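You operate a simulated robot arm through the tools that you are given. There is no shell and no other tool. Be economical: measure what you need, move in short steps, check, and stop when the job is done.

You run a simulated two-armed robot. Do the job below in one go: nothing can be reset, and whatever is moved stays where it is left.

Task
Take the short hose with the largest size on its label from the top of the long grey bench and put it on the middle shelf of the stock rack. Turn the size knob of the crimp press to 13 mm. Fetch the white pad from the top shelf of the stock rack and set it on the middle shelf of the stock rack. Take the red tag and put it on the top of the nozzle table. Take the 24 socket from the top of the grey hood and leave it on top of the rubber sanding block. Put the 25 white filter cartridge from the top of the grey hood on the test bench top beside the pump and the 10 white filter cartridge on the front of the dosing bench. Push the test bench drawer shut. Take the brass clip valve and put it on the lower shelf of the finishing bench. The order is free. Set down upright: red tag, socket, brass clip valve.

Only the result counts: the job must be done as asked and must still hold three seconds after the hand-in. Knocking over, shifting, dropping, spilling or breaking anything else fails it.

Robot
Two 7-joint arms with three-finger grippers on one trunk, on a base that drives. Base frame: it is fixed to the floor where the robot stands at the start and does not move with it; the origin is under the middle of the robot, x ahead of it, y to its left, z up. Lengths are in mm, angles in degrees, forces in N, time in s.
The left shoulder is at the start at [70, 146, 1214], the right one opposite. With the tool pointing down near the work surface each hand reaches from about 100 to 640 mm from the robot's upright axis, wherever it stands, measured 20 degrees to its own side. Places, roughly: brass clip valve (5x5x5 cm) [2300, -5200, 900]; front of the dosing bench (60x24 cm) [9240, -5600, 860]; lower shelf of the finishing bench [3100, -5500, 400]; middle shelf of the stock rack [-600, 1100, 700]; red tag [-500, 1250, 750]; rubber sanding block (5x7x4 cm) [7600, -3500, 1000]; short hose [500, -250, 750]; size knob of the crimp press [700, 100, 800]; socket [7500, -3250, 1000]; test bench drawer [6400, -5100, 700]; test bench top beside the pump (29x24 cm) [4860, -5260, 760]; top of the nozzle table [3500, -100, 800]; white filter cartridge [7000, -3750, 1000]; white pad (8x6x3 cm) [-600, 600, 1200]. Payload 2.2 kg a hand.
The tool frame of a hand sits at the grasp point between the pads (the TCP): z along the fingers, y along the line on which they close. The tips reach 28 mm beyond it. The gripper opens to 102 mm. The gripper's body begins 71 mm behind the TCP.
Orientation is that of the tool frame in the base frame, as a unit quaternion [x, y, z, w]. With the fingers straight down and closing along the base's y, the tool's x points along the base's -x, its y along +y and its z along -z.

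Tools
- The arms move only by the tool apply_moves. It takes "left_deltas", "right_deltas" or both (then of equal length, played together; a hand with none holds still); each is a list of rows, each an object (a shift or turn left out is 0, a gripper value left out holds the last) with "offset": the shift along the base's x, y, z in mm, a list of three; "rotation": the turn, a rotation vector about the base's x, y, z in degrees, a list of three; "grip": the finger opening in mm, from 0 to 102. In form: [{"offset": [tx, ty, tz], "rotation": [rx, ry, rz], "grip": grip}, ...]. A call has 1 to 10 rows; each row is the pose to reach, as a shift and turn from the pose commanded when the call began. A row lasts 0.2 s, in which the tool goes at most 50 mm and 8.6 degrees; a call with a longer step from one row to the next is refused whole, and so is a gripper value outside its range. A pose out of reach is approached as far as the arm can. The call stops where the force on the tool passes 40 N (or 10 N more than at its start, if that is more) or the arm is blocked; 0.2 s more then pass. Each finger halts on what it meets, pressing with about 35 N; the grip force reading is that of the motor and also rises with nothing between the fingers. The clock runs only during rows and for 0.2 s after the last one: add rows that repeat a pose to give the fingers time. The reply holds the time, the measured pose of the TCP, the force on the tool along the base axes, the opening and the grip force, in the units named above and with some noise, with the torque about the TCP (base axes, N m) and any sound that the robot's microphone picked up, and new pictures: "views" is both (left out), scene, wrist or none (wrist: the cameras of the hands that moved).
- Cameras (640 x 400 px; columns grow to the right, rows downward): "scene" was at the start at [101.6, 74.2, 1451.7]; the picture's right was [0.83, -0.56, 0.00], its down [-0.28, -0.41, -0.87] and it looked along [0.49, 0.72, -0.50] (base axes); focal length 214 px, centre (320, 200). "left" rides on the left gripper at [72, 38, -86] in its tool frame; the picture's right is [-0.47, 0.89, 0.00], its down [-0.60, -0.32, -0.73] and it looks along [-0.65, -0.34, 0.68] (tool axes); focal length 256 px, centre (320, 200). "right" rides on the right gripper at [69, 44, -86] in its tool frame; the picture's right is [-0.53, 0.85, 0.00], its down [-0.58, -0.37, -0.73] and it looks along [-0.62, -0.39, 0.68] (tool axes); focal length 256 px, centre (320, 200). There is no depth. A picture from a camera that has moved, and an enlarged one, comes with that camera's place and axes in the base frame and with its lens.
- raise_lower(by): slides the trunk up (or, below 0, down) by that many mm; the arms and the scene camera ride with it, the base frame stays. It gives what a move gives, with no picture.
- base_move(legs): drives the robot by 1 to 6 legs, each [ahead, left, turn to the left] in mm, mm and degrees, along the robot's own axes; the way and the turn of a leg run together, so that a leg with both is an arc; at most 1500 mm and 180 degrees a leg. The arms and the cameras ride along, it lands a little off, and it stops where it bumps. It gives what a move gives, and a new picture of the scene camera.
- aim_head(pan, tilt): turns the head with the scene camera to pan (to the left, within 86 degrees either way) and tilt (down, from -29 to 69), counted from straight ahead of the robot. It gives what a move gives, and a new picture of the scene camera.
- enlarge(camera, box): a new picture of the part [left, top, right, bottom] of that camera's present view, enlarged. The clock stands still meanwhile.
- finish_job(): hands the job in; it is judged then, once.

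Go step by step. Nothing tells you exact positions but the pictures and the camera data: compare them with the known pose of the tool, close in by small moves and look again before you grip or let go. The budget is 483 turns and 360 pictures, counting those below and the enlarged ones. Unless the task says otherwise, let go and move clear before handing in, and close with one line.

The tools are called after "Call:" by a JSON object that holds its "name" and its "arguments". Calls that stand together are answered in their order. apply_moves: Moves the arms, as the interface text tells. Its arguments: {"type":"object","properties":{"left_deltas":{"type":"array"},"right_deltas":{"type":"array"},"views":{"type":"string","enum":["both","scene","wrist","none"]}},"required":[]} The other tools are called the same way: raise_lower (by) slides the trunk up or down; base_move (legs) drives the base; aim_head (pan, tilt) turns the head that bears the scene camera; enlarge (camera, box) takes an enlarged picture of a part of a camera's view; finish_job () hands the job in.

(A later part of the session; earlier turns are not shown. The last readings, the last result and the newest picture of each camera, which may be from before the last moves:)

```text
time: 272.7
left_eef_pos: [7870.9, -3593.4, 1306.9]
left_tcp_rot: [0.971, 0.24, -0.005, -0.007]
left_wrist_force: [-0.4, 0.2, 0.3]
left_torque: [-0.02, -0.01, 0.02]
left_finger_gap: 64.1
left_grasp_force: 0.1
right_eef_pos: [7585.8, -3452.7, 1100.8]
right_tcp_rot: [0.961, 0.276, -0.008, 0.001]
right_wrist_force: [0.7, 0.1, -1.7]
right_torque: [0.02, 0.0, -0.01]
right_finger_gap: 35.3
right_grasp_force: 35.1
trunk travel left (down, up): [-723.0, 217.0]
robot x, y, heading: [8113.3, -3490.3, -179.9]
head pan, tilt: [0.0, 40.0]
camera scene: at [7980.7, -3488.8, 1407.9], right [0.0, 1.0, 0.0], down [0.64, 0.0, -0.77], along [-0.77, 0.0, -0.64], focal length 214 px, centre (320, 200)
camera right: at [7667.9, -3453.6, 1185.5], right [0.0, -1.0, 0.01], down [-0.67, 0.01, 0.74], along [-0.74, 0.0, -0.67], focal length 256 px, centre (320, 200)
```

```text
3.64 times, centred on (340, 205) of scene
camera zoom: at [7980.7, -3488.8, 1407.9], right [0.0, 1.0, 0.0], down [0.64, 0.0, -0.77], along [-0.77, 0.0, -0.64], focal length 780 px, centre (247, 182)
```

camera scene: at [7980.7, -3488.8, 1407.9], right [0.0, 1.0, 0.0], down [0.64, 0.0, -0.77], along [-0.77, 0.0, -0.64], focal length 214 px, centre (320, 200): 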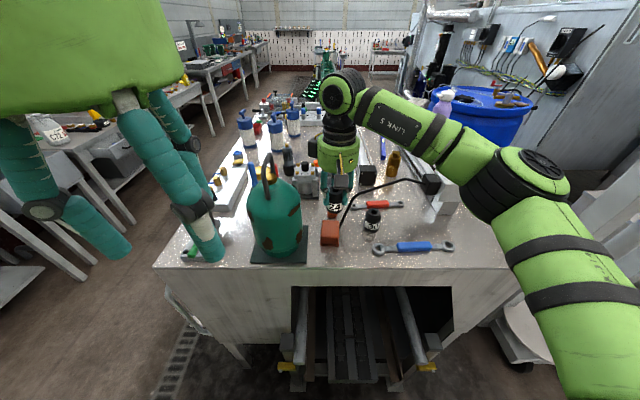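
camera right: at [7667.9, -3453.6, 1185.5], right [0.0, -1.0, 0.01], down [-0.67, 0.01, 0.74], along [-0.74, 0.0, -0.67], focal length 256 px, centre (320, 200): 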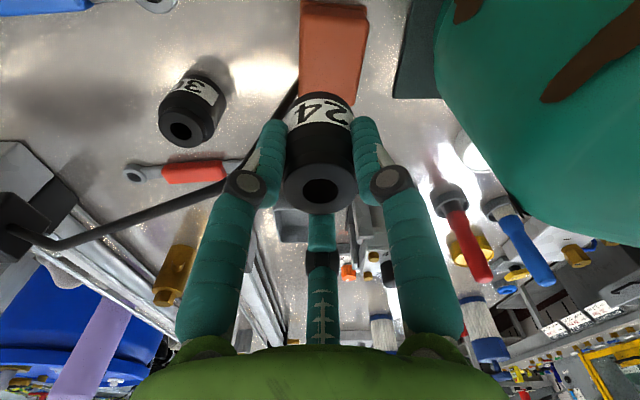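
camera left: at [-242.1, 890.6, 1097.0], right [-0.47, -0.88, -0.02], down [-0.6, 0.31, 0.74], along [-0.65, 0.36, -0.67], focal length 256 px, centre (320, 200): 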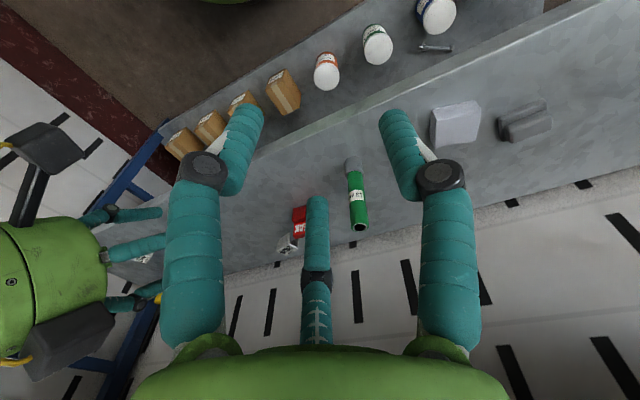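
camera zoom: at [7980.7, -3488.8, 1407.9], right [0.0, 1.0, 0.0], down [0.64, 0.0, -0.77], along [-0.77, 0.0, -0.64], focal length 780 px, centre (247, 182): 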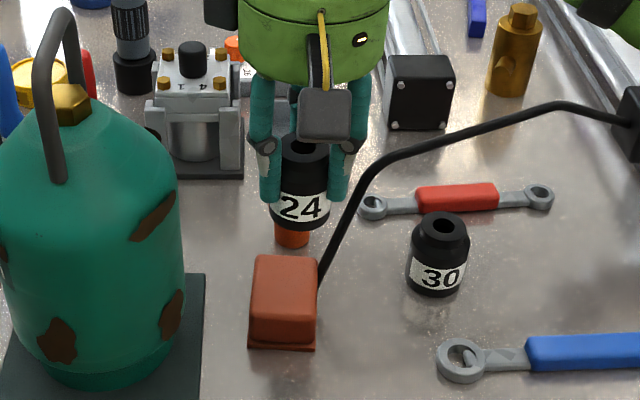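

Call:
{"name": "apply_moves", "arguments": {"right_deltas": [{"offset": [0, 0, 30]}, {"offset": [0, 0, 40], "rotation": [0, 0, -7.5]}, {"offset": [2, 1, 40], "rotation": [0, 0, -15]}, {"offset": [2, 1, 20], "rotation": [0, 0, -15]}, {"offset": [2, 1, 0], "rotation": [0, 0, -15]}], "views": "both"}}

Call:
{"name": "enlarge", "arguments": {"camera": "scene", "box": [270, 150, 410, 260]}}

```text
time: 273.9
left_eef_pos: [7869.9, -3593.6, 1307.1]
left_tcp_rot: [0.971, 0.239, -0.004, -0.009]
left_wrist_force: [-0.1, 0.2, -0.3]
left_torque: [-0.01, -0.01, 0.03]
left_finger_gap: 64.0
left_grasp_force: 0.1
right_eef_pos: [7588.1, -3453.0, 1100.1]
right_tcp_rot: [0.989, 0.148, -0.008, 0.0]
right_wrist_force: [0.9, -0.3, -1.5]
right_torque: [-0.02, -0.01, 0.0]
right_finger_gap: 35.1
right_grasp_force: 35.0
trunk travel left (down, up): [-723.0, 217.0]
robot x, y, heading: [8111.0, -3492.6, -180.1]
head pan, tilt: [0.0, 40.0]
camera scene: at [7980.6, -3489.5, 1407.9], right [0.0, 1.0, 0.0], down [0.64, 0.0, -0.77], along [-0.77, 0.0, -0.64], focal length 214 px, centre (320, 200)
camera right: at [7667.0, -3475.3, 1185.6], right [-0.26, -0.96, 0.01], down [-0.65, 0.18, 0.74], along [-0.72, 0.19, -0.67], focal length 256 px, centre (320, 200)
```

scene: 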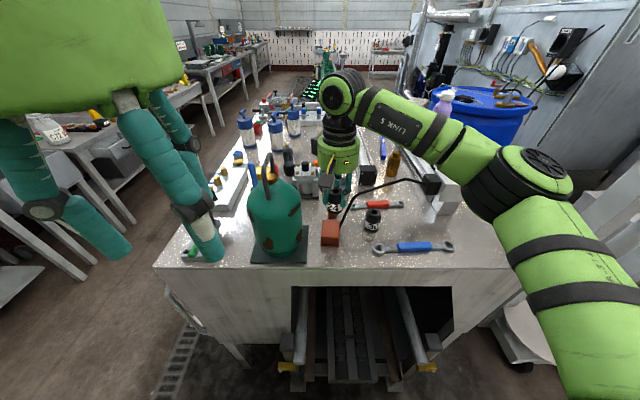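
right: 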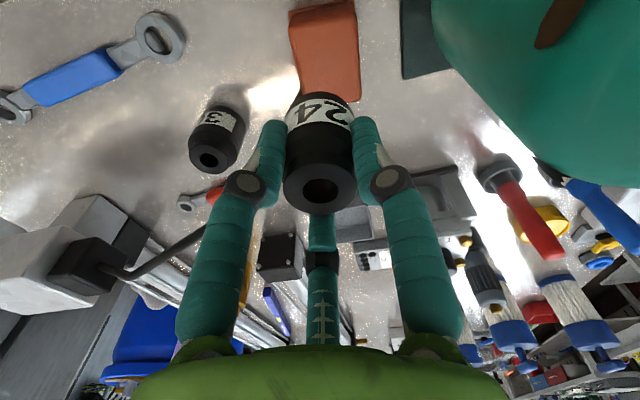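

```text
3.64 times, centred on (340, 205) of scene
camera zoom: at [7980.6, -3489.5, 1407.9], right [0.0, 1.0, 0.0], down [0.64, 0.0, -0.77], along [-0.77, 0.0, -0.64], focal length 780 px, centre (247, 182)
```

zoom: 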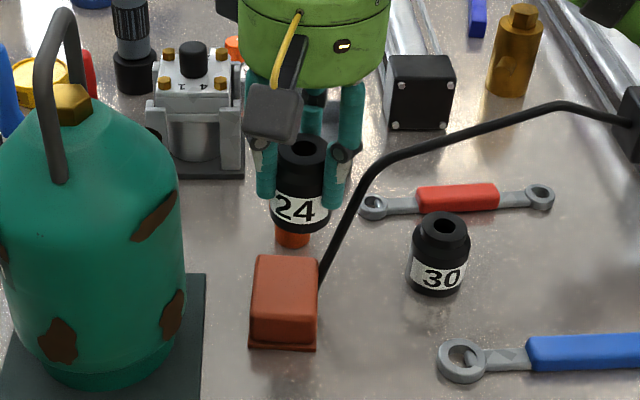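

Call:
{"name": "apply_moves", "arguments": {"right_deltas": [{"offset": [3, -8, -10]}, {"offset": [3, -8, -25]}, {"offset": [3, -8, -40]}], "views": "wrist"}}

Call:
{"name": "enlarge", "arguments": {"camera": "scene", "box": [270, 150, 410, 260]}}

```text
time: 274.7
left_eef_pos: [7870.7, -3593.6, 1309.0]
left_tcp_rot: [0.971, 0.239, -0.005, -0.008]
left_wrist_force: [0.0, -0.1, 0.1]
left_torque: [0.03, 0.0, -0.01]
left_finger_gap: 63.8
left_grasp_force: 0.1
right_eef_pos: [7590.8, -3461.2, 1060.4]
right_tcp_rot: [0.989, 0.148, -0.008, -0.001]
right_wrist_force: [0.0, -0.2, -1.5]
right_torque: [0.03, 0.02, 0.0]
right_finger_gap: 35.2
right_grasp_force: 35.6
trunk travel left (down, up): [-723.0, 217.0]
robot x, y, heading: [8119.0, -3489.9, -179.7]
head pan, tilt: [0.0, 40.0]
camera right: at [7670.7, -3482.9, 1145.5], right [-0.26, -0.96, 0.01], down [-0.65, 0.18, 0.74], along [-0.72, 0.19, -0.67], focal length 256 px, centre (320, 200)
```

right: 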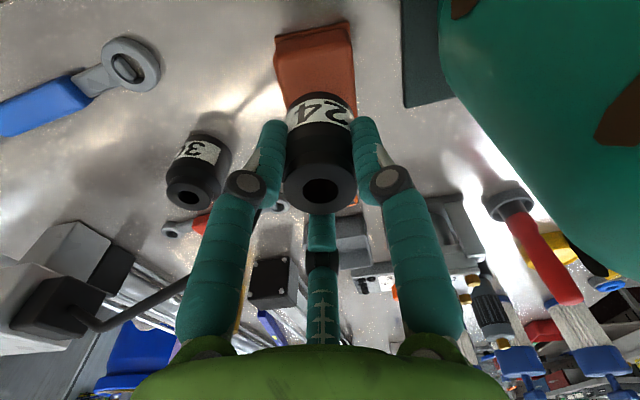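

```text
3.64 times, centred on (340, 205) of scene
camera zoom: at [7981.1, -3489.5, 1407.9], right [0.0, 1.0, 0.0], down [0.64, 0.0, -0.77], along [-0.77, 0.0, -0.64], focal length 780 px, centre (247, 182)
```

zoom: 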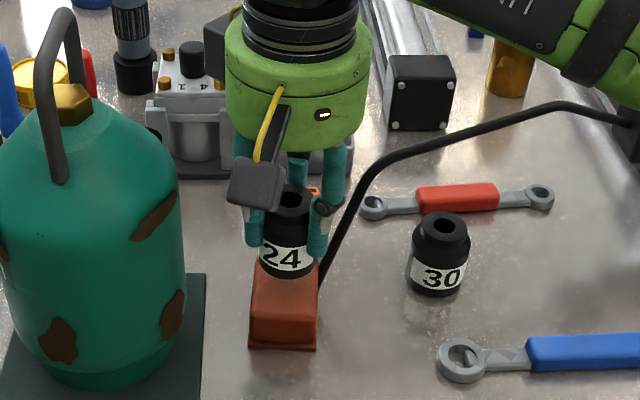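

Call:
{"name": "apply_moves", "arguments": {"right_deltas": [{"offset": [2, 0, -6]}, {"offset": [2, 0, -12]}, {"offset": [2, 0, -17]}], "views": "none"}}

Call:
{"name": "enlarge", "arguments": {"camera": "scene", "box": [290, 180, 380, 250]}}

```text
time: 275.5
left_eef_pos: [7871.0, -3593.1, 1307.3]
left_tcp_rot: [0.971, 0.24, -0.004, -0.009]
left_wrist_force: [0.4, 0.6, -0.4]
left_torque: [-0.02, -0.01, 0.02]
left_finger_gap: 63.9
left_grasp_force: 0.1
right_eef_pos: [7593.8, -3460.9, 1043.2]
right_tcp_rot: [0.989, 0.147, -0.008, -0.002]
right_wrist_force: [-0.8, -0.3, -2.0]
right_torque: [0.0, 0.02, -0.03]
right_finger_gap: 34.9
right_grasp_force: 35.2
trunk travel left (down, up): [-723.0, 217.0]
robot x, y, heading: [8115.1, -3486.6, -180.2]
head pan, tilt: [0.0, 40.0]
```

```text
5.71 times, centred on (335, 215) of scene
camera zoom: at [7981.2, -3489.9, 1407.9], right [0.0, 1.0, 0.0], down [0.64, 0.0, -0.77], along [-0.77, 0.0, -0.64], focal length 1226 px, centre (234, 114)
```

zoom: 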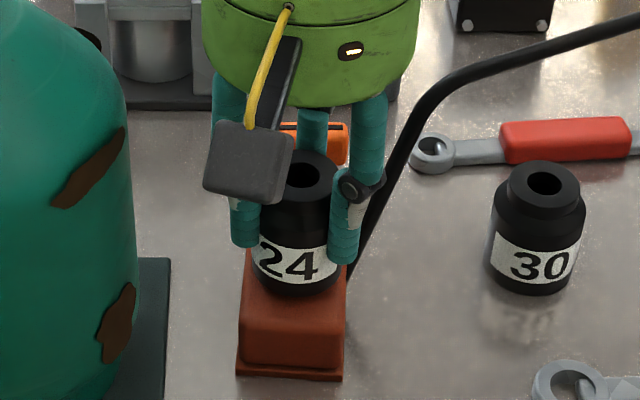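

Call:
{"name": "apply_moves", "arguments": {"right_deltas": [{"offset": [0, 0, -3]}, {"offset": [0, 0, -6]}], "views": "none"}}

```text
time: 276.1
left_eef_pos: [7870.5, -3594.1, 1307.8]
left_tcp_rot: [0.971, 0.239, -0.005, -0.009]
left_wrist_force: [0.5, -0.2, -0.1]
left_torque: [-0.01, 0.0, 0.02]
left_finger_gap: 63.9
left_grasp_force: 0.0
right_eef_pos: [7593.5, -3459.9, 1038.2]
right_tcp_rot: [0.989, 0.147, -0.009, -0.001]
right_wrist_force: [-0.4, 0.4, -2.8]
right_torque: [-0.01, 0.01, 0.0]
right_finger_gap: 34.9
right_grasp_force: 34.6
trunk travel left (down, up): [-723.0, 217.0]
robot x, y, heading: [8118.5, -3487.4, -180.1]
head pan, tilt: [0.0, 40.0]
```

Call:
{"name": "apply_moves", "arguments": {"right_deltas": [{"offset": [0, 0, -3]}, {"offset": [0, 0, -6]}], "views": "none"}}

Call:
{"name": "enlarge", "arguments": {"camera": "scene", "box": [290, 180, 380, 250]}}

```text
time: 276.7
left_eef_pos: [7872.8, -3594.7, 1308.1]
left_tcp_rot: [0.971, 0.239, -0.006, -0.007]
left_wrist_force: [0.3, 0.1, 1.0]
left_torque: [0.03, -0.01, 0.0]
left_finger_gap: 64.4
left_grasp_force: 0.0
right_eef_pos: [7593.1, -3460.5, 1035.4]
right_tcp_rot: [0.989, 0.147, -0.013, 0.002]
right_wrist_force: [-4.6, 0.8, 22.1]
right_torque: [0.0, -0.14, -0.1]
right_finger_gap: 35.4
right_grasp_force: 34.9
trunk travel left (down, up): [-723.0, 217.0]
robot x, y, heading: [8114.3, -3488.7, -180.1]
head pan, tilt: [0.0, 40.0]
```

```text
5.71 times, centred on (335, 215) of scene
camera zoom: at [7983.9, -3489.7, 1408.6], right [0.0, 1.0, 0.0], down [0.64, 0.0, -0.77], along [-0.77, 0.0, -0.64], focal length 1226 px, centre (234, 114)
```

zoom: 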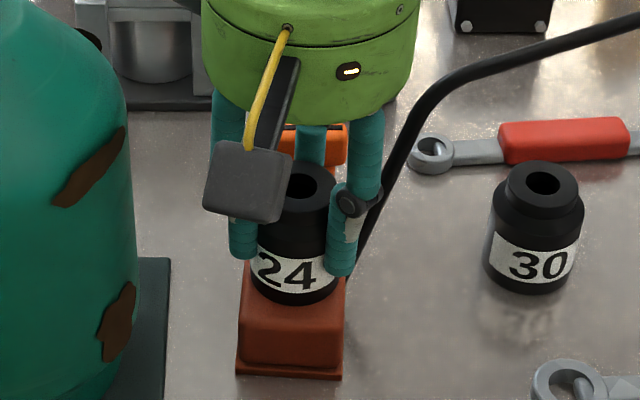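

Call:
{"name": "apply_moves", "arguments": {"right_deltas": [{"offset": [0, 0, 4]}, {"offset": [0, 0, 4]}, {"offset": [0, 0, 4], "grip": 42}, {"offset": [0, 0, 4], "grip": 52}, {"offset": [0, 0, 4], "grip": 60}, {"offset": [0, 0, 4], "grip": 60}], "views": "wrist"}}

Call:
{"name": "enlarge", "arguments": {"camera": "scene", "box": [290, 180, 380, 250]}}

```text
time: 278.1
left_eef_pos: [7872.0, -3594.4, 1308.0]
left_tcp_rot: [0.971, 0.239, -0.006, -0.008]
left_wrist_force: [0.4, -0.1, -0.3]
left_torque: [-0.04, -0.01, 0.0]
left_finger_gap: 64.1
left_grasp_force: 0.1
right_eef_pos: [7594.8, -3460.2, 1035.3]
right_tcp_rot: [0.989, 0.148, -0.009, 0.0]
right_wrist_force: [0.3, 0.0, -0.2]
right_torque: [-0.01, 0.04, -0.01]
right_finger_gap: 59.8
right_grasp_force: 0.1
trunk travel left (down, up): [-723.0, 217.0]
robot x, y, heading: [8116.8, -3488.7, -180.0]
head pan, tilt: [0.0, 40.0]
camera right: at [7673.4, -3483.3, 1120.8], right [-0.26, -0.96, 0.01], down [-0.65, 0.18, 0.74], along [-0.72, 0.19, -0.67], focal length 256 px, centre (320, 200)
```

right: 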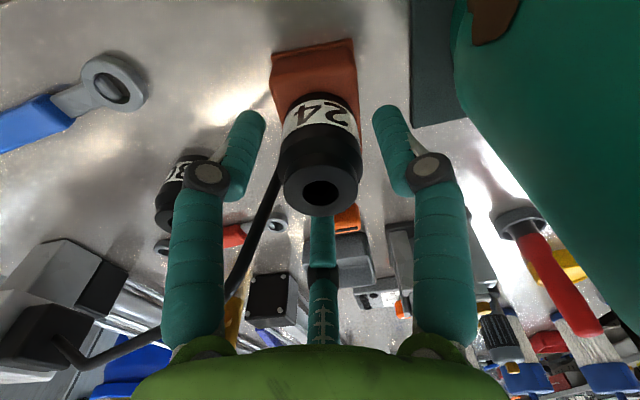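

```text
5.71 times, centred on (335, 215) of scene
camera zoom: at [7981.5, -3489.8, 1407.9], right [0.0, 1.0, 0.0], down [0.64, 0.0, -0.77], along [-0.77, 0.0, -0.64], focal length 1226 px, centre (234, 114)
```

zoom: 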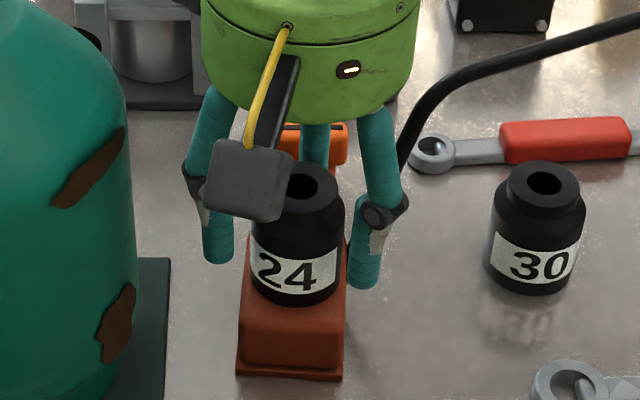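

Call:
{"name": "apply_moves", "arguments": {"right_deltas": [{"offset": [0, 0, 15]}, {"offset": [0, 0, 35]}, {"offset": [0, 0, 60]}, {"offset": [10, 0, 95]}, {"offset": [30, 10, 130]}, {"offset": [60, 30, 160]}], "views": "scene"}}

Call:
{"name": "enlarge", "arguments": {"camera": "scene", "box": [230, 90, 410, 260]}}

```text
time: 279.5
left_eef_pos: [7873.0, -3592.6, 1307.7]
left_tcp_rot: [0.971, 0.24, -0.006, -0.009]
left_wrist_force: [-0.1, -0.1, -0.4]
left_torque: [-0.02, 0.03, 0.01]
left_finger_gap: 63.9
left_grasp_force: 0.0
right_eef_pos: [7657.4, -3428.8, 1196.5]
right_tcp_rot: [0.989, 0.148, -0.009, 0.0]
right_wrist_force: [0.2, 1.3, -0.4]
right_torque: [0.01, 0.02, -0.01]
right_finger_gap: 59.9
right_grasp_force: 0.1
trunk travel left (down, up): [-723.0, 217.0]
robot x, y, heading: [8115.9, -3488.9, -179.9]
head pan, tilt: [0.0, 40.0]
camera scene: at [7983.4, -3488.0, 1408.1], right [0.0, 1.0, 0.0], down [0.64, 0.0, -0.77], along [-0.77, 0.0, -0.64], focal length 214 px, centre (320, 200)
```

scene: 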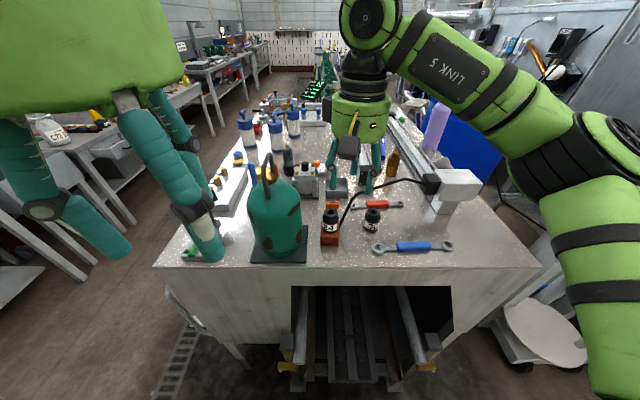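

```text
2.35 times, centred on (320, 175) of scene
camera zoom: at [7983.4, -3488.0, 1408.1], right [0.0, 1.0, 0.0], down [0.64, 0.0, -0.77], along [-0.77, 0.0, -0.64], focal length 505 px, centre (320, 259)
```

zoom: 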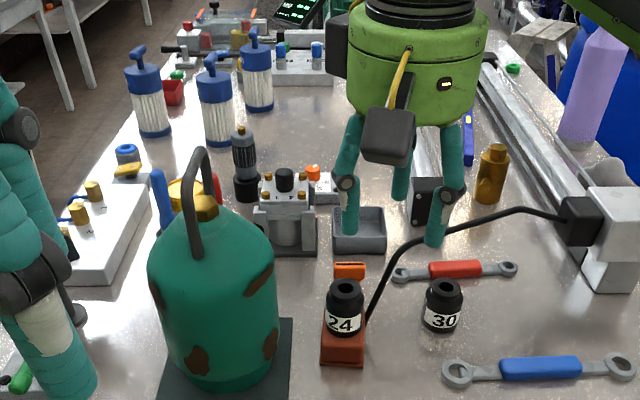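

Call:
{"name": "base_move", "arguments": {"legs": [[-150, 0, 0], [0, 900, 0], [1050, 0, 0]]}}

Call:
{"name": "aim_head", "arguments": {"pan": -70, "tilt": 25}}

```text
time: 290.3
left_eef_pos: [6970.7, -4502.8, 1307.1]
left_tcp_rot: [0.97, 0.243, -0.006, -0.008]
left_wrist_force: [-0.6, 0.2, -0.5]
left_torque: [0.02, 0.02, -0.03]
left_finger_gap: 64.2
left_grasp_force: 0.0
right_eef_pos: [6754.6, -4340.3, 1195.0]
right_tcp_rot: [0.988, 0.152, -0.009, 0.0]
right_wrist_force: [1.0, 0.9, -0.5]
right_torque: [0.0, 0.0, -0.01]
right_finger_gap: 60.1
right_grasp_force: 0.0
trunk travel left (down, up): [-723.0, 217.0]
robot x, y, heading: [7215.8, -4393.7, -179.8]
head pan, tilt: [0.0, 40.0]
camera scene: at [7081.0, -4397.4, 1408.0], right [-0.01, 1.0, 0.0], down [0.64, 0.01, -0.77], along [-0.77, -0.01, -0.64], focal length 214 px, centre (320, 200)
```

scene: 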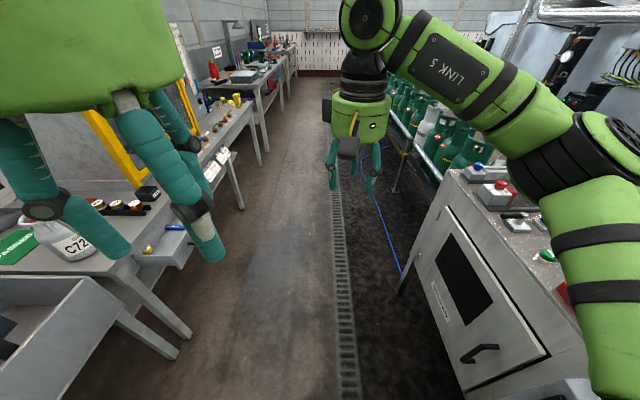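

```text
time: 291.7
left_eef_pos: [6970.2, -4502.2, 1307.9]
left_tcp_rot: [0.97, 0.243, -0.005, -0.009]
left_wrist_force: [-0.3, -0.4, -0.1]
left_torque: [0.0, 0.03, -0.02]
left_finger_gap: 63.9
left_grasp_force: 0.0
right_eef_pos: [6753.2, -4341.9, 1195.2]
right_tcp_rot: [0.988, 0.152, -0.008, -0.001]
right_wrist_force: [0.4, -0.4, 0.0]
right_torque: [0.05, -0.01, -0.02]
right_finger_gap: 60.0
right_grasp_force: 0.1
trunk travel left (down, up): [-723.0, 217.0]
robot x, y, heading: [7214.9, -4395.1, -179.3]
head pan, tilt: [-70.0, 25.0]
camera scene: at [7132.9, -4310.5, 1431.2], right [0.94, 0.35, 0.0], down [0.15, -0.4, -0.91], along [-0.32, 0.85, -0.42], focal length 214 px, centre (320, 200)
```

scene: 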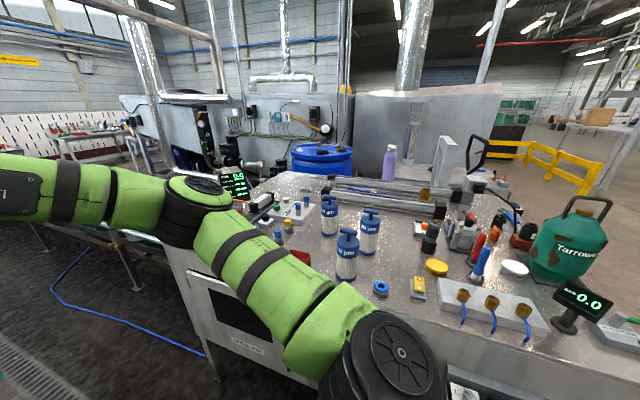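

Call:
{"name": "apply_moves", "arguments": {"right_deltas": [{"offset": [45, 0, 20]}, {"offset": [90, 0, 40]}, {"offset": [130, 0, 60]}], "views": "none"}}

Call:
{"name": "base_move", "arguments": {"legs": [[0, 0, -90]]}}

Call:
{"name": "aim_head", "arguments": {"pan": 0, "tilt": 30}}

Call:
{"name": "enlarge", "arguments": {"camera": "scene", "box": [220, 80, 420, 230]}}

```text
time: 292.5
left_eef_pos: [6971.8, -4503.2, 1308.3]
left_tcp_rot: [0.97, 0.243, -0.006, -0.009]
left_wrist_force: [1.1, -0.2, -0.4]
left_torque: [0.02, 0.02, -0.03]
left_finger_gap: 64.2
left_grasp_force: 0.1
right_eef_pos: [6885.6, -4340.1, 1256.2]
right_tcp_rot: [0.988, 0.151, -0.009, -0.002]
right_wrist_force: [-0.2, 0.8, 0.3]
right_torque: [0.02, 0.02, 0.03]
right_finger_gap: 60.1
right_grasp_force: 0.1
trunk travel left (down, up): [-723.0, 217.0]
robot x, y, heading: [7214.5, -4392.2, -179.7]
head pan, tilt: [-70.0, 25.0]
```

```text
time: 296.7
left_eef_pos: [7106.3, -4152.8, 1307.0]
left_tcp_rot: [0.858, -0.514, 0.003, -0.01]
left_wrist_force: [-0.2, -0.3, 0.4]
left_torque: [0.01, 0.02, 0.03]
left_finger_gap: 64.1
left_grasp_force: 0.1
right_eef_pos: [7268.5, -4064.1, 1254.7]
right_tcp_rot: [0.807, -0.591, -0.006, -0.006]
right_wrist_force: [-0.4, -0.1, -0.2]
right_torque: [0.01, -0.01, -0.01]
right_finger_gap: 59.9
right_grasp_force: 0.1
trunk travel left (down, up): [-723.0, 217.0]
robot x, y, heading: [7210.9, -4395.2, 90.6]
head pan, tilt: [-70.0, 25.0]
camera scene: at [7300.8, -4314.0, 1431.3], right [0.35, -0.94, 0.0], down [-0.4, -0.15, -0.91], along [0.85, 0.32, -0.42], focal length 214 px, centre (320, 200)
```

scene: 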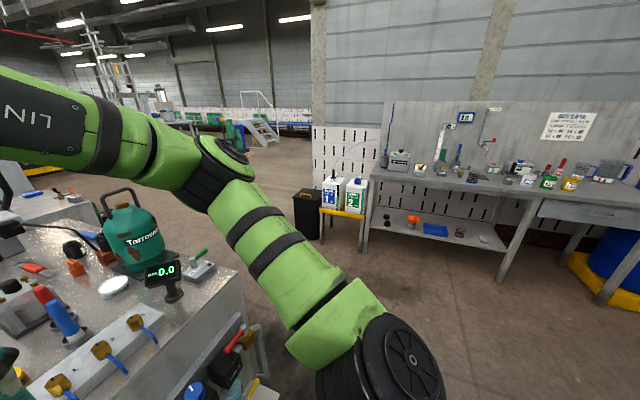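

```text
time: 298.1
left_eef_pos: [7107.4, -4152.1, 1308.0]
left_tcp_rot: [0.858, -0.514, 0.002, -0.01]
left_wrist_force: [-0.1, 1.0, 0.2]
left_torque: [0.02, -0.01, 0.03]
left_finger_gap: 63.9
left_grasp_force: 0.0
right_eef_pos: [7270.0, -4064.0, 1255.0]
right_tcp_rot: [0.807, -0.591, -0.006, -0.007]
right_wrist_force: [0.3, 0.3, 0.2]
right_torque: [-0.03, 0.0, -0.01]
right_finger_gap: 60.0
right_grasp_force: 0.2
trunk travel left (down, up): [-723.0, 217.0]
robot x, y, heading: [7210.3, -4395.4, 90.7]
head pan, tilt: [0.0, 30.0]
camera scene: at [7214.1, -4255.9, 1423.3], right [1.0, 0.01, 0.0], down [0.0, -0.5, -0.87], along [-0.01, 0.87, -0.5], focal length 214 px, centre (320, 200)
```

scene: 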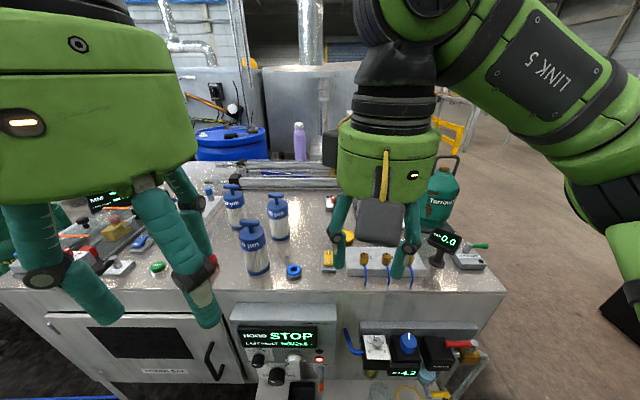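

```text
2.67 times, centred on (320, 155) of scene
camera zoom: at [7214.1, -4255.9, 1423.3], right [1.0, 0.01, 0.0], down [0.0, -0.5, -0.87], along [-0.01, 0.87, -0.5], focal length 572 px, centre (320, 320)
```

zoom: 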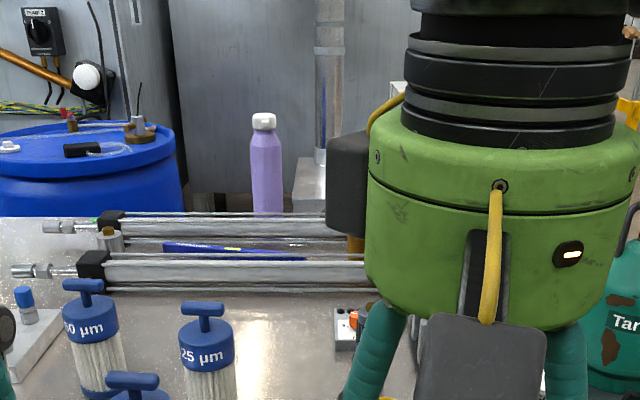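

Call:
{"name": "enlarge", "arguments": {"camera": "scene", "box": [215, 180, 305, 280]}}

```text
4.00 times, centred on (260, 230) of scene
camera zoom: at [7214.1, -4255.9, 1423.3], right [1.0, 0.01, 0.0], down [0.0, -0.5, -0.87], along [-0.01, 0.87, -0.5], focal length 858 px, centre (560, 80)
```

zoom: 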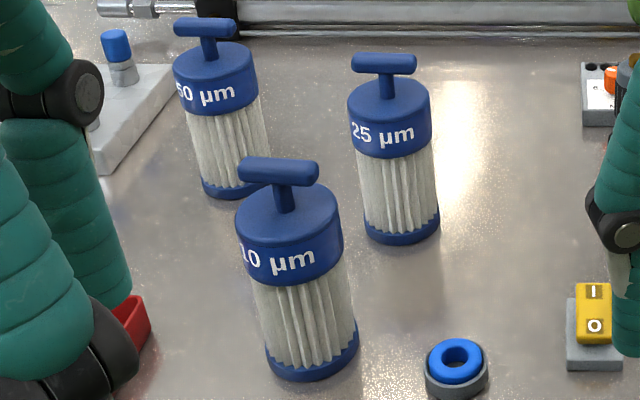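

Call:
{"name": "apply_moves", "arguments": {"left_deltas": [{"offset": [-10, 45, -10], "grip": 102}, {"offset": [-20, 90, -20]}, {"offset": [-30, 135, -30]}, {"offset": [-40, 180, -40]}, {"offset": [-50, 225, -50]}, {"offset": [-60, 270, -60]}, {"offset": [-68, 300, -75]}], "views": "both"}}

```text
time: 299.7
left_eef_pos: [7015.5, -3892.0, 1223.2]
left_tcp_rot: [0.858, -0.513, 0.004, -0.009]
left_wrist_force: [-0.4, 0.9, -1.6]
left_torque: [0.04, 0.02, -0.02]
left_finger_gap: 102.2
left_grasp_force: 0.1
left hand out of reach, approached as far as the arm can: row 4, 5, 6, 7
right_eef_pos: [7267.9, -4063.3, 1255.6]
right_tcp_rot: [0.807, -0.591, -0.005, -0.007]
right_wrist_force: [0.0, 0.2, -0.7]
right_torque: [-0.01, 0.03, 0.01]
right_finger_gap: 60.0
right_grasp_force: 0.0
trunk travel left (down, up): [-723.0, 217.0]
robot x, y, heading: [7213.9, -4397.0, 90.7]
head pan, tilt: [0.0, 30.0]
camera scene: at [7213.6, -4254.7, 1423.1], right [1.0, 0.01, 0.0], down [0.01, -0.5, -0.87], along [-0.01, 0.87, -0.5], focal length 214 px, centre (320, 200)
camera left: at [7014.9, -3975.2, 1308.5], right [-1.0, -0.01, -0.01], down [-0.02, 0.67, 0.74], along [0.0, 0.74, -0.67], focal length 256 px, centre (320, 200)
```

scene: 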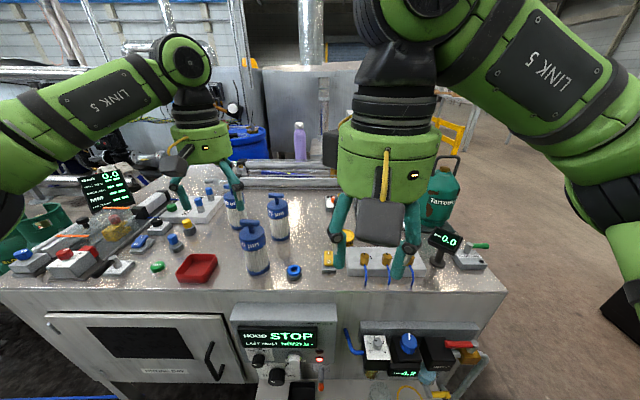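
left: 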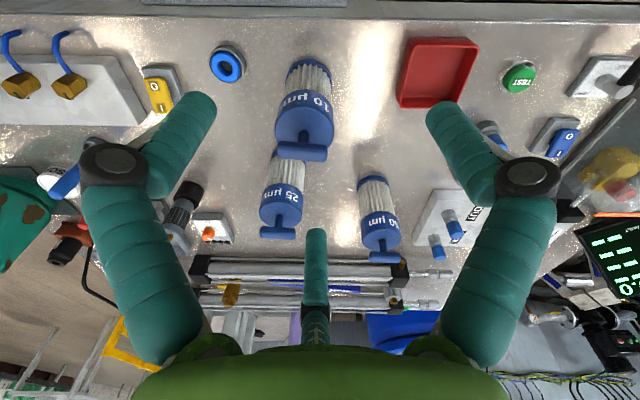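

Call:
{"name": "raise_lower", "arguments": {"by": 120}}

Call:
{"name": "apply_moves", "arguments": {"left_deltas": [{"offset": [5, 20, -30]}, {"offset": [10, 40, -60]}, {"offset": [15, 57, -95]}, {"offset": [18, 57, -135]}], "views": "wrist"}}

```text
time: 301.2
left_eef_pos: [7015.7, -3893.3, 1344.7]
left_tcp_rot: [0.858, -0.513, 0.002, -0.01]
left_wrist_force: [-0.5, 1.1, 0.3]
left_torque: [0.04, 0.01, 0.02]
left_finger_gap: 102.0
left_grasp_force: 0.2
right_eef_pos: [7268.3, -4064.4, 1376.1]
right_tcp_rot: [0.806, -0.591, -0.006, -0.006]
right_wrist_force: [-0.6, -0.6, 0.9]
right_torque: [0.01, -0.02, -0.04]
right_finger_gap: 60.0
right_grasp_force: 0.1
trunk travel left (down, up): [-843.0, 97.0]
robot x, y, heading: [7216.7, -4396.1, 90.9]
head pan, tilt: [0.0, 30.0]
```

```text
time: 302.2
left_eef_pos: [7023.4, -3850.5, 1208.4]
left_tcp_rot: [0.858, -0.514, 0.003, -0.011]
left_wrist_force: [0.1, -0.6, 0.4]
left_torque: [-0.03, 0.02, 0.0]
left_finger_gap: 101.8
left_grasp_force: 0.0
left hand out of reach, approached as far as the arm can: row 1, 2, 3, 4
right_eef_pos: [7268.3, -4064.6, 1375.0]
right_tcp_rot: [0.807, -0.59, -0.005, -0.006]
right_wrist_force: [-0.1, -0.7, 0.8]
right_torque: [0.01, 0.03, -0.02]
right_finger_gap: 59.8
right_grasp_force: 0.1
trunk travel left (down, up): [-843.0, 97.0]
robot x, y, heading: [7215.1, -4393.6, 90.5]
head pan, tilt: [0.0, 30.0]
camera left: at [7023.0, -3933.5, 1292.3], right [-1.0, -0.01, -0.02], down [-0.02, 0.67, 0.74], along [0.01, 0.74, -0.67], focal length 256 px, centre (320, 200)
```

left: 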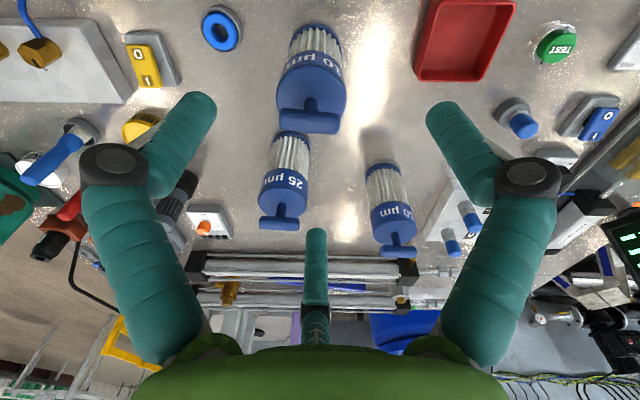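

Call:
{"name": "base_move", "arguments": {"legs": [[70, 0, 0]]}}

Call:
{"name": "apply_moves", "arguments": {"left_deltas": [{"offset": [3, -30, -20]}, {"offset": [5, -50, -40]}, {"offset": [5, -50, -60]}], "views": "both"}}

```text
time: 303.2
left_eef_pos: [7023.3, -3790.8, 1213.9]
left_tcp_rot: [0.858, -0.513, 0.0, -0.015]
left_wrist_force: [-0.2, -2.4, -0.3]
left_torque: [0.04, 0.01, 0.01]
left_finger_gap: 102.2
left_grasp_force: 0.1
right_eef_pos: [7268.0, -4004.9, 1377.9]
right_tcp_rot: [0.807, -0.59, -0.01, -0.01]
right_wrist_force: [0.6, -0.7, 0.3]
right_torque: [0.13, 0.01, -0.03]
right_finger_gap: 60.1
right_grasp_force: 0.1
trunk travel left (down, up): [-843.0, 97.0]
robot x, y, heading: [7214.5, -4327.0, 90.7]
head pan, tilt: [0.0, 30.0]
camera scene: at [7213.5, -4198.2, 1544.5], right [1.0, 0.01, 0.0], down [0.0, -0.49, -0.87], along [-0.01, 0.87, -0.49], focal length 214 px, centre (320, 200)
```

scene: 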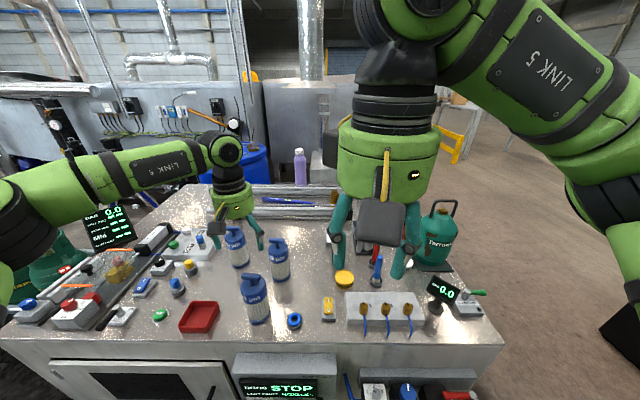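

```text
time: 304.0
left_eef_pos: [7027.5, -3830.2, 1148.7]
left_tcp_rot: [0.858, -0.513, 0.004, -0.011]
left_wrist_force: [0.1, 1.4, -0.7]
left_torque: [-0.05, 0.0, -0.02]
left_finger_gap: 101.9
left_grasp_force: 0.1
right_eef_pos: [7268.4, -3992.7, 1374.3]
right_tcp_rot: [0.807, -0.591, -0.005, -0.006]
right_wrist_force: [-0.3, 0.5, 0.2]
right_torque: [-0.07, 0.0, 0.01]
right_finger_gap: 60.0
right_grasp_force: 0.0
trunk travel left (down, up): [-843.0, 97.0]
robot x, y, heading: [7209.3, -4326.3, 90.5]
head pan, tilt: [0.0, 30.0]
camera scene: at [7213.6, -4183.5, 1542.9], right [1.0, 0.01, 0.0], down [0.0, -0.5, -0.86], along [-0.01, 0.86, -0.5], focal length 214 px, centre (320, 200)
camera left: at [7027.6, -3913.6, 1232.6], right [-1.0, -0.01, -0.02], down [-0.02, 0.67, 0.74], along [0.0, 0.74, -0.67], focal length 256 px, centre (320, 200)
```

scene: 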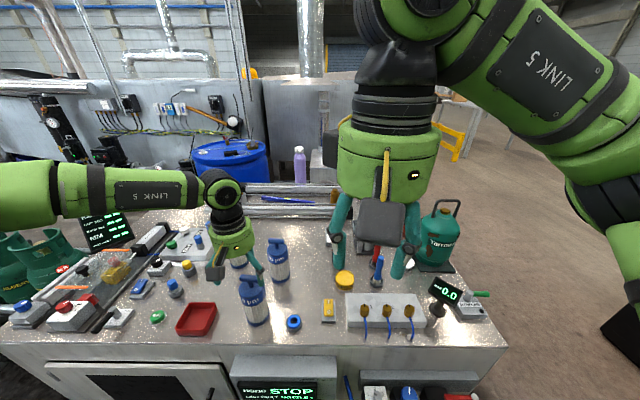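
left: 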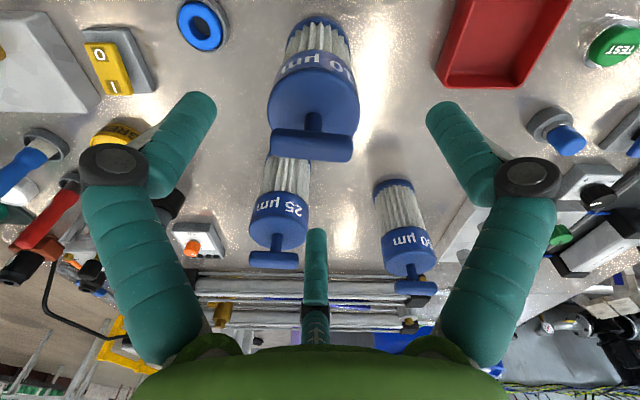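

Call:
{"name": "apply_moves", "arguments": {"left_deltas": [{"offset": [4, -10, -15]}, {"offset": [4, -10, -35]}, {"offset": [4, -10, -55]}], "views": "wrist"}}

```text
time: 304.8
left_eef_pos: [7032.3, -3841.7, 1092.4]
left_tcp_rot: [0.858, -0.513, 0.003, -0.012]
left_wrist_force: [-0.4, 0.8, -0.1]
left_torque: [-0.02, -0.02, 0.0]
left_finger_gap: 101.7
left_grasp_force: 0.1
right_eef_pos: [7266.8, -3995.1, 1374.6]
right_tcp_rot: [0.807, -0.591, -0.006, -0.007]
right_wrist_force: [1.0, 0.5, -1.1]
right_torque: [-0.01, -0.03, 0.01]
right_finger_gap: 60.2
right_grasp_force: 0.0
trunk travel left (down, up): [-843.0, 97.0]
robot x, y, heading: [7212.5, -4326.4, 90.9]
head pan, tilt: [0.0, 30.0]
camera left: at [7030.9, -3925.0, 1177.4], right [-1.0, -0.01, -0.02], down [-0.02, 0.67, 0.74], along [0.0, 0.74, -0.67], focal length 256 px, centre (320, 200)
```

left: 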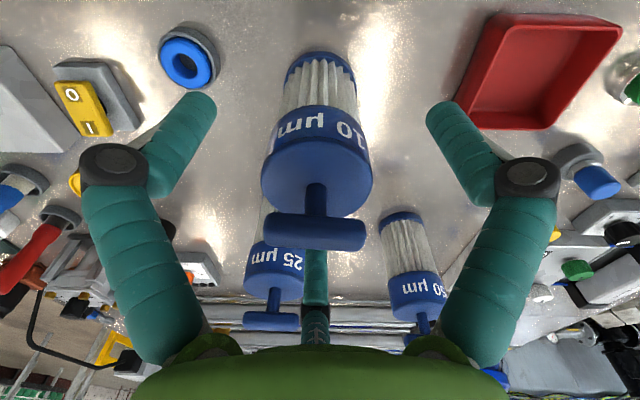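

Call:
{"name": "apply_moves", "arguments": {"left_deltas": [{"offset": [0, 3, -10]}, {"offset": [0, 3, -20]}, {"offset": [0, 3, -20], "grip": 88}, {"offset": [0, 3, -20], "grip": 76}, {"offset": [0, 3, -20], "grip": 64}, {"offset": [0, 3, -20], "grip": 50}, {"offset": [0, 3, -20], "grip": 50}], "views": "wrist"}}

```text
time: 306.4
left_eef_pos: [7031.3, -3840.6, 1072.8]
left_tcp_rot: [0.858, -0.514, 0.003, -0.011]
left_wrist_force: [0.5, -0.9, 0.2]
left_torque: [0.02, -0.01, -0.03]
left_finger_gap: 74.1
left_grasp_force: 34.8
right_eef_pos: [7267.8, -3995.2, 1375.6]
right_tcp_rot: [0.806, -0.591, -0.007, -0.007]
right_wrist_force: [-0.6, -0.5, -0.2]
right_torque: [-0.01, -0.02, 0.0]
right_finger_gap: 60.0
right_grasp_force: 0.0
trunk travel left (down, up): [-843.0, 97.0]
robot x, y, heading: [7212.5, -4327.4, 90.7]
head pan, tilt: [0.0, 30.0]
camera left: at [7031.2, -3923.1, 1158.0], right [-1.0, -0.01, -0.02], down [-0.02, 0.67, 0.74], along [0.0, 0.74, -0.67], focal length 256 px, centre (320, 200)
```

left: 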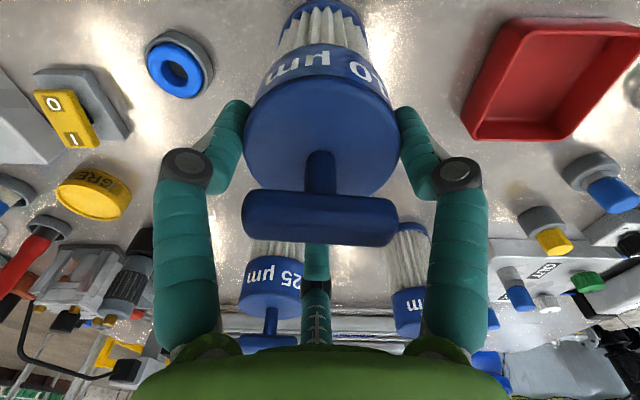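

Call:
{"name": "apply_moves", "arguments": {"left_deltas": [{"offset": [0, 0, 20]}, {"offset": [0, 0, 60]}, {"offset": [0, 0, 105]}, {"offset": [0, 0, 150]}, {"offset": [0, -30, 190]}, {"offset": [0, -70, 200]}, {"offset": [-10, -110, 200]}, {"offset": [-30, -150, 200]}], "views": "both"}}

```text
time: 308.2
left_eef_pos: [6999.8, -3993.3, 1273.3]
left_tcp_rot: [0.858, -0.514, 0.003, -0.014]
left_wrist_force: [-0.6, -1.4, -1.6]
left_torque: [0.05, -0.02, -0.02]
left_finger_gap: 72.5
left_grasp_force: 35.2
right_eef_pos: [7265.6, -3998.5, 1376.5]
right_tcp_rot: [0.807, -0.59, -0.006, -0.008]
right_wrist_force: [0.3, 0.2, 0.4]
right_torque: [0.06, -0.02, -0.01]
right_finger_gap: 60.3
right_grasp_force: 0.1
trunk travel left (down, up): [-843.0, 97.0]
robot x, y, heading: [7214.0, -4329.2, 90.3]
head pan, tilt: [0.0, 30.0]
camera scene: at [7210.6, -4190.0, 1543.6], right [1.0, 0.01, 0.0], down [0.01, -0.5, -0.87], along [-0.01, 0.87, -0.5], focal length 214 px, centre (320, 200)
camera left: at [6999.7, -4077.1, 1358.4], right [-1.0, -0.01, -0.02], down [-0.02, 0.67, 0.74], along [0.01, 0.74, -0.67], focal length 256 px, centre (320, 200)
```

scene: 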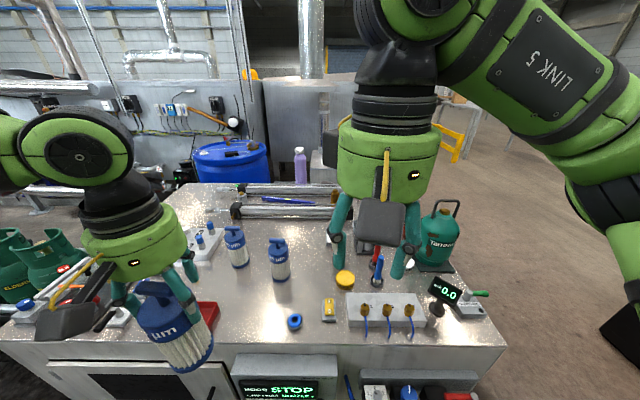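
left: 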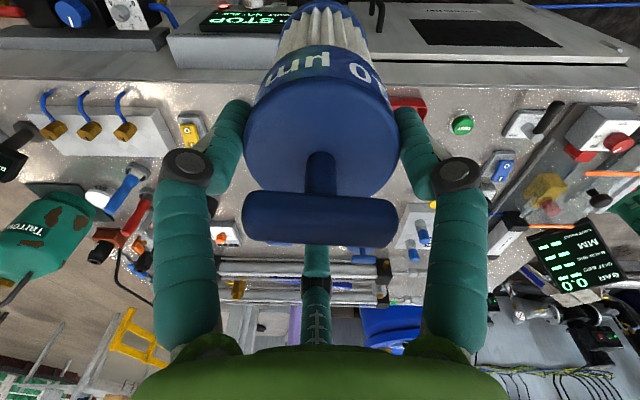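

Call:
{"name": "base_move", "arguments": {"legs": [[0, 215, 0], [30, 0, 0]]}}

Call:
{"name": "apply_moves", "arguments": {"right_deltas": [{"offset": [0, 45, -15], "rotation": [0, 0, 7], "grip": 80}, {"offset": [5, 90, -30], "rotation": [0, 0, 14.5], "grip": 102}, {"offset": [10, 130, -50], "rotation": [0, 0, 14.5]}, {"offset": [15, 170, -75], "rotation": [0, 0, 14.5]}, {"offset": [20, 205, -105], "rotation": [0, 0, 14.5]}, {"offset": [20, 235, -140], "rotation": [0, 0, 14.5]}], "views": "both"}}

```text
time: 310.3
left_eef_pos: [6785.0, -3971.4, 1275.8]
left_tcp_rot: [0.858, -0.513, 0.001, -0.015]
left_wrist_force: [-0.7, -1.4, -1.0]
left_torque: [0.12, -0.01, 0.0]
left_finger_gap: 72.2
left_grasp_force: 34.9
right_eef_pos: [7051.3, -3977.4, 1377.6]
right_tcp_rot: [0.807, -0.59, -0.009, -0.01]
right_wrist_force: [0.2, -1.4, 0.0]
right_torque: [0.11, 0.01, 0.04]
right_finger_gap: 60.3
right_grasp_force: 0.0
trunk travel left (down, up): [-843.0, 97.0]
robot x, y, heading: [6997.4, -4298.4, 90.8]
head pan, tilt: [0.0, 30.0]
camera scene: at [6996.8, -4169.4, 1544.3], right [1.0, 0.01, 0.0], down [0.01, -0.49, -0.87], along [-0.01, 0.87, -0.49], focal length 214 px, centre (320, 200)
```

scene: 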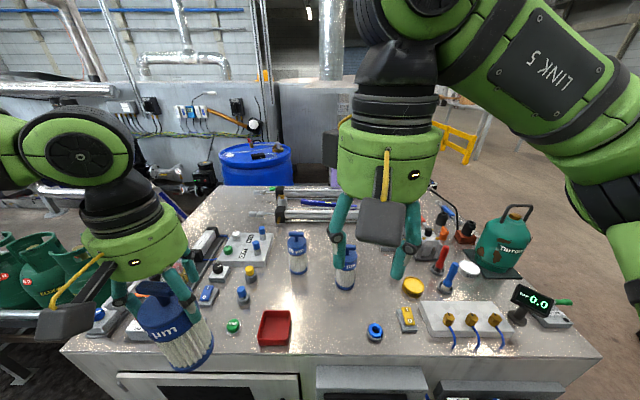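

```text
time: 311.7
left_eef_pos: [6786.7, -3962.9, 1273.0]
left_tcp_rot: [0.858, -0.513, 0.003, -0.011]
left_wrist_force: [0.8, -0.3, -1.9]
left_torque: [0.04, -0.03, 0.0]
left_finger_gap: 72.1
left_grasp_force: 34.5
right_eef_pos: [7069.4, -3733.4, 1236.3]
right_tcp_rot: [0.875, -0.483, -0.007, -0.006]
right_wrist_force: [0.5, 0.5, -0.5]
right_torque: [-0.02, -0.01, 0.0]
right_finger_gap: 101.7
right_grasp_force: 0.2
trunk travel left (down, up): [-843.0, 97.0]
robot x, y, heading: [6998.2, -4301.0, 90.6]
head pan, tilt: [0.0, 30.0]
camera scene: at [6996.7, -4158.7, 1543.2], right [1.0, 0.01, 0.0], down [0.01, -0.5, -0.87], along [-0.01, 0.87, -0.5], focal length 214 px, centre (320, 200)
camera right: at [7070.1, -3818.0, 1320.6], right [-1.0, 0.0, 0.01], down [0.01, 0.67, 0.74], along [0.0, 0.74, -0.67], focal length 256 px, centre (320, 200)
```

scene: 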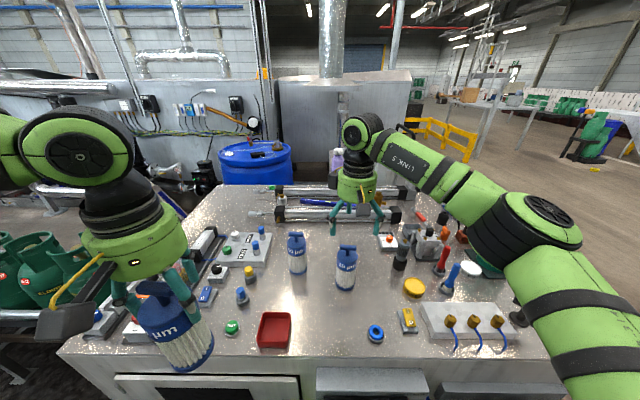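
right: 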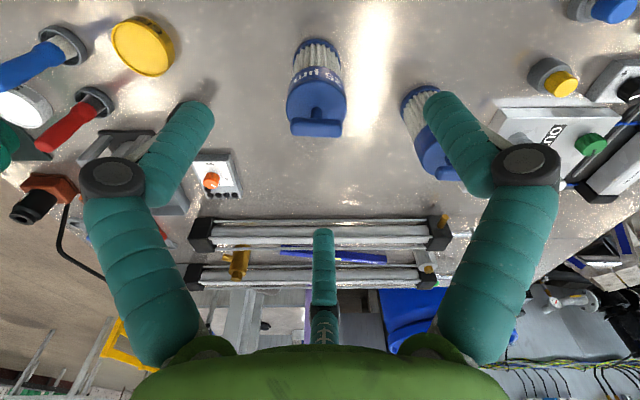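

Call:
{"name": "apply_moves", "arguments": {"right_deltas": [{"offset": [2, 20, -35]}, {"offset": [3, 30, -75]}, {"offset": [3, 30, -110]}], "views": "wrist"}}

```text
time: 312.5
left_eef_pos: [6786.3, -3965.1, 1273.5]
left_tcp_rot: [0.858, -0.514, 0.002, -0.012]
left_wrist_force: [-0.5, -0.6, -0.6]
left_torque: [0.0, 0.0, 0.0]
left_finger_gap: 72.2
left_grasp_force: 35.4
right_eef_pos: [7074.8, -3703.3, 1124.7]
right_tcp_rot: [0.876, -0.483, -0.007, -0.006]
right_wrist_force: [-0.2, -0.8, 0.3]
right_torque: [0.0, -0.04, 0.01]
right_finger_gap: 102.0
right_grasp_force: 0.0
trunk travel left (down, up): [-843.0, 97.0]
robot x, y, heading: [6998.0, -4298.1, 90.8]
head pan, tilt: [0.0, 30.0]
camera right: at [7073.2, -3787.7, 1209.7], right [-1.0, 0.0, 0.01], down [0.01, 0.67, 0.74], along [0.0, 0.74, -0.67], focal length 256 px, centre (320, 200)
```

right: 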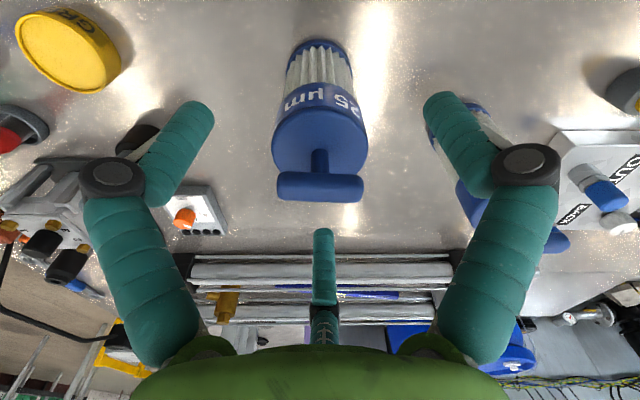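

Call:
{"name": "apply_moves", "arguments": {"right_deltas": [{"offset": [-2, 2, -20]}, {"offset": [-2, 2, -40]}, {"offset": [-2, 2, -52]}, {"offset": [-2, 2, -52], "grip": 88}, {"offset": [-2, 2, -52], "grip": 76}, {"offset": [-2, 2, -52], "grip": 64}, {"offset": [-2, 2, -52], "grip": 50}, {"offset": [-2, 2, -52], "grip": 50}], "views": "wrist"}}

```text
time: 314.3
left_eef_pos: [6786.2, -3963.5, 1272.9]
left_tcp_rot: [0.858, -0.514, 0.003, -0.012]
left_wrist_force: [-0.2, -0.8, -2.3]
left_torque: [0.0, -0.01, 0.03]
left_finger_gap: 72.0
left_grasp_force: 35.0
right_eef_pos: [7071.0, -3700.6, 1073.0]
right_tcp_rot: [0.876, -0.483, -0.007, -0.006]
right_wrist_force: [1.2, -1.3, 0.3]
right_torque: [0.07, 0.0, 0.0]
right_finger_gap: 73.7
right_grasp_force: 35.0
trunk travel left (down, up): [-843.0, 97.0]
robot x, y, heading: [6998.2, -4299.5, 90.4]
head pan, tilt: [0.0, 30.0]
camera right: at [7071.6, -3786.4, 1158.1], right [-1.0, 0.0, 0.01], down [0.01, 0.67, 0.74], along [0.0, 0.74, -0.67], focal length 256 px, centre (320, 200)
```

right: 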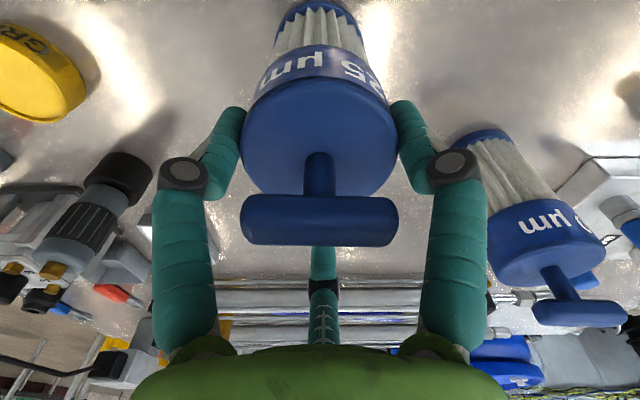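

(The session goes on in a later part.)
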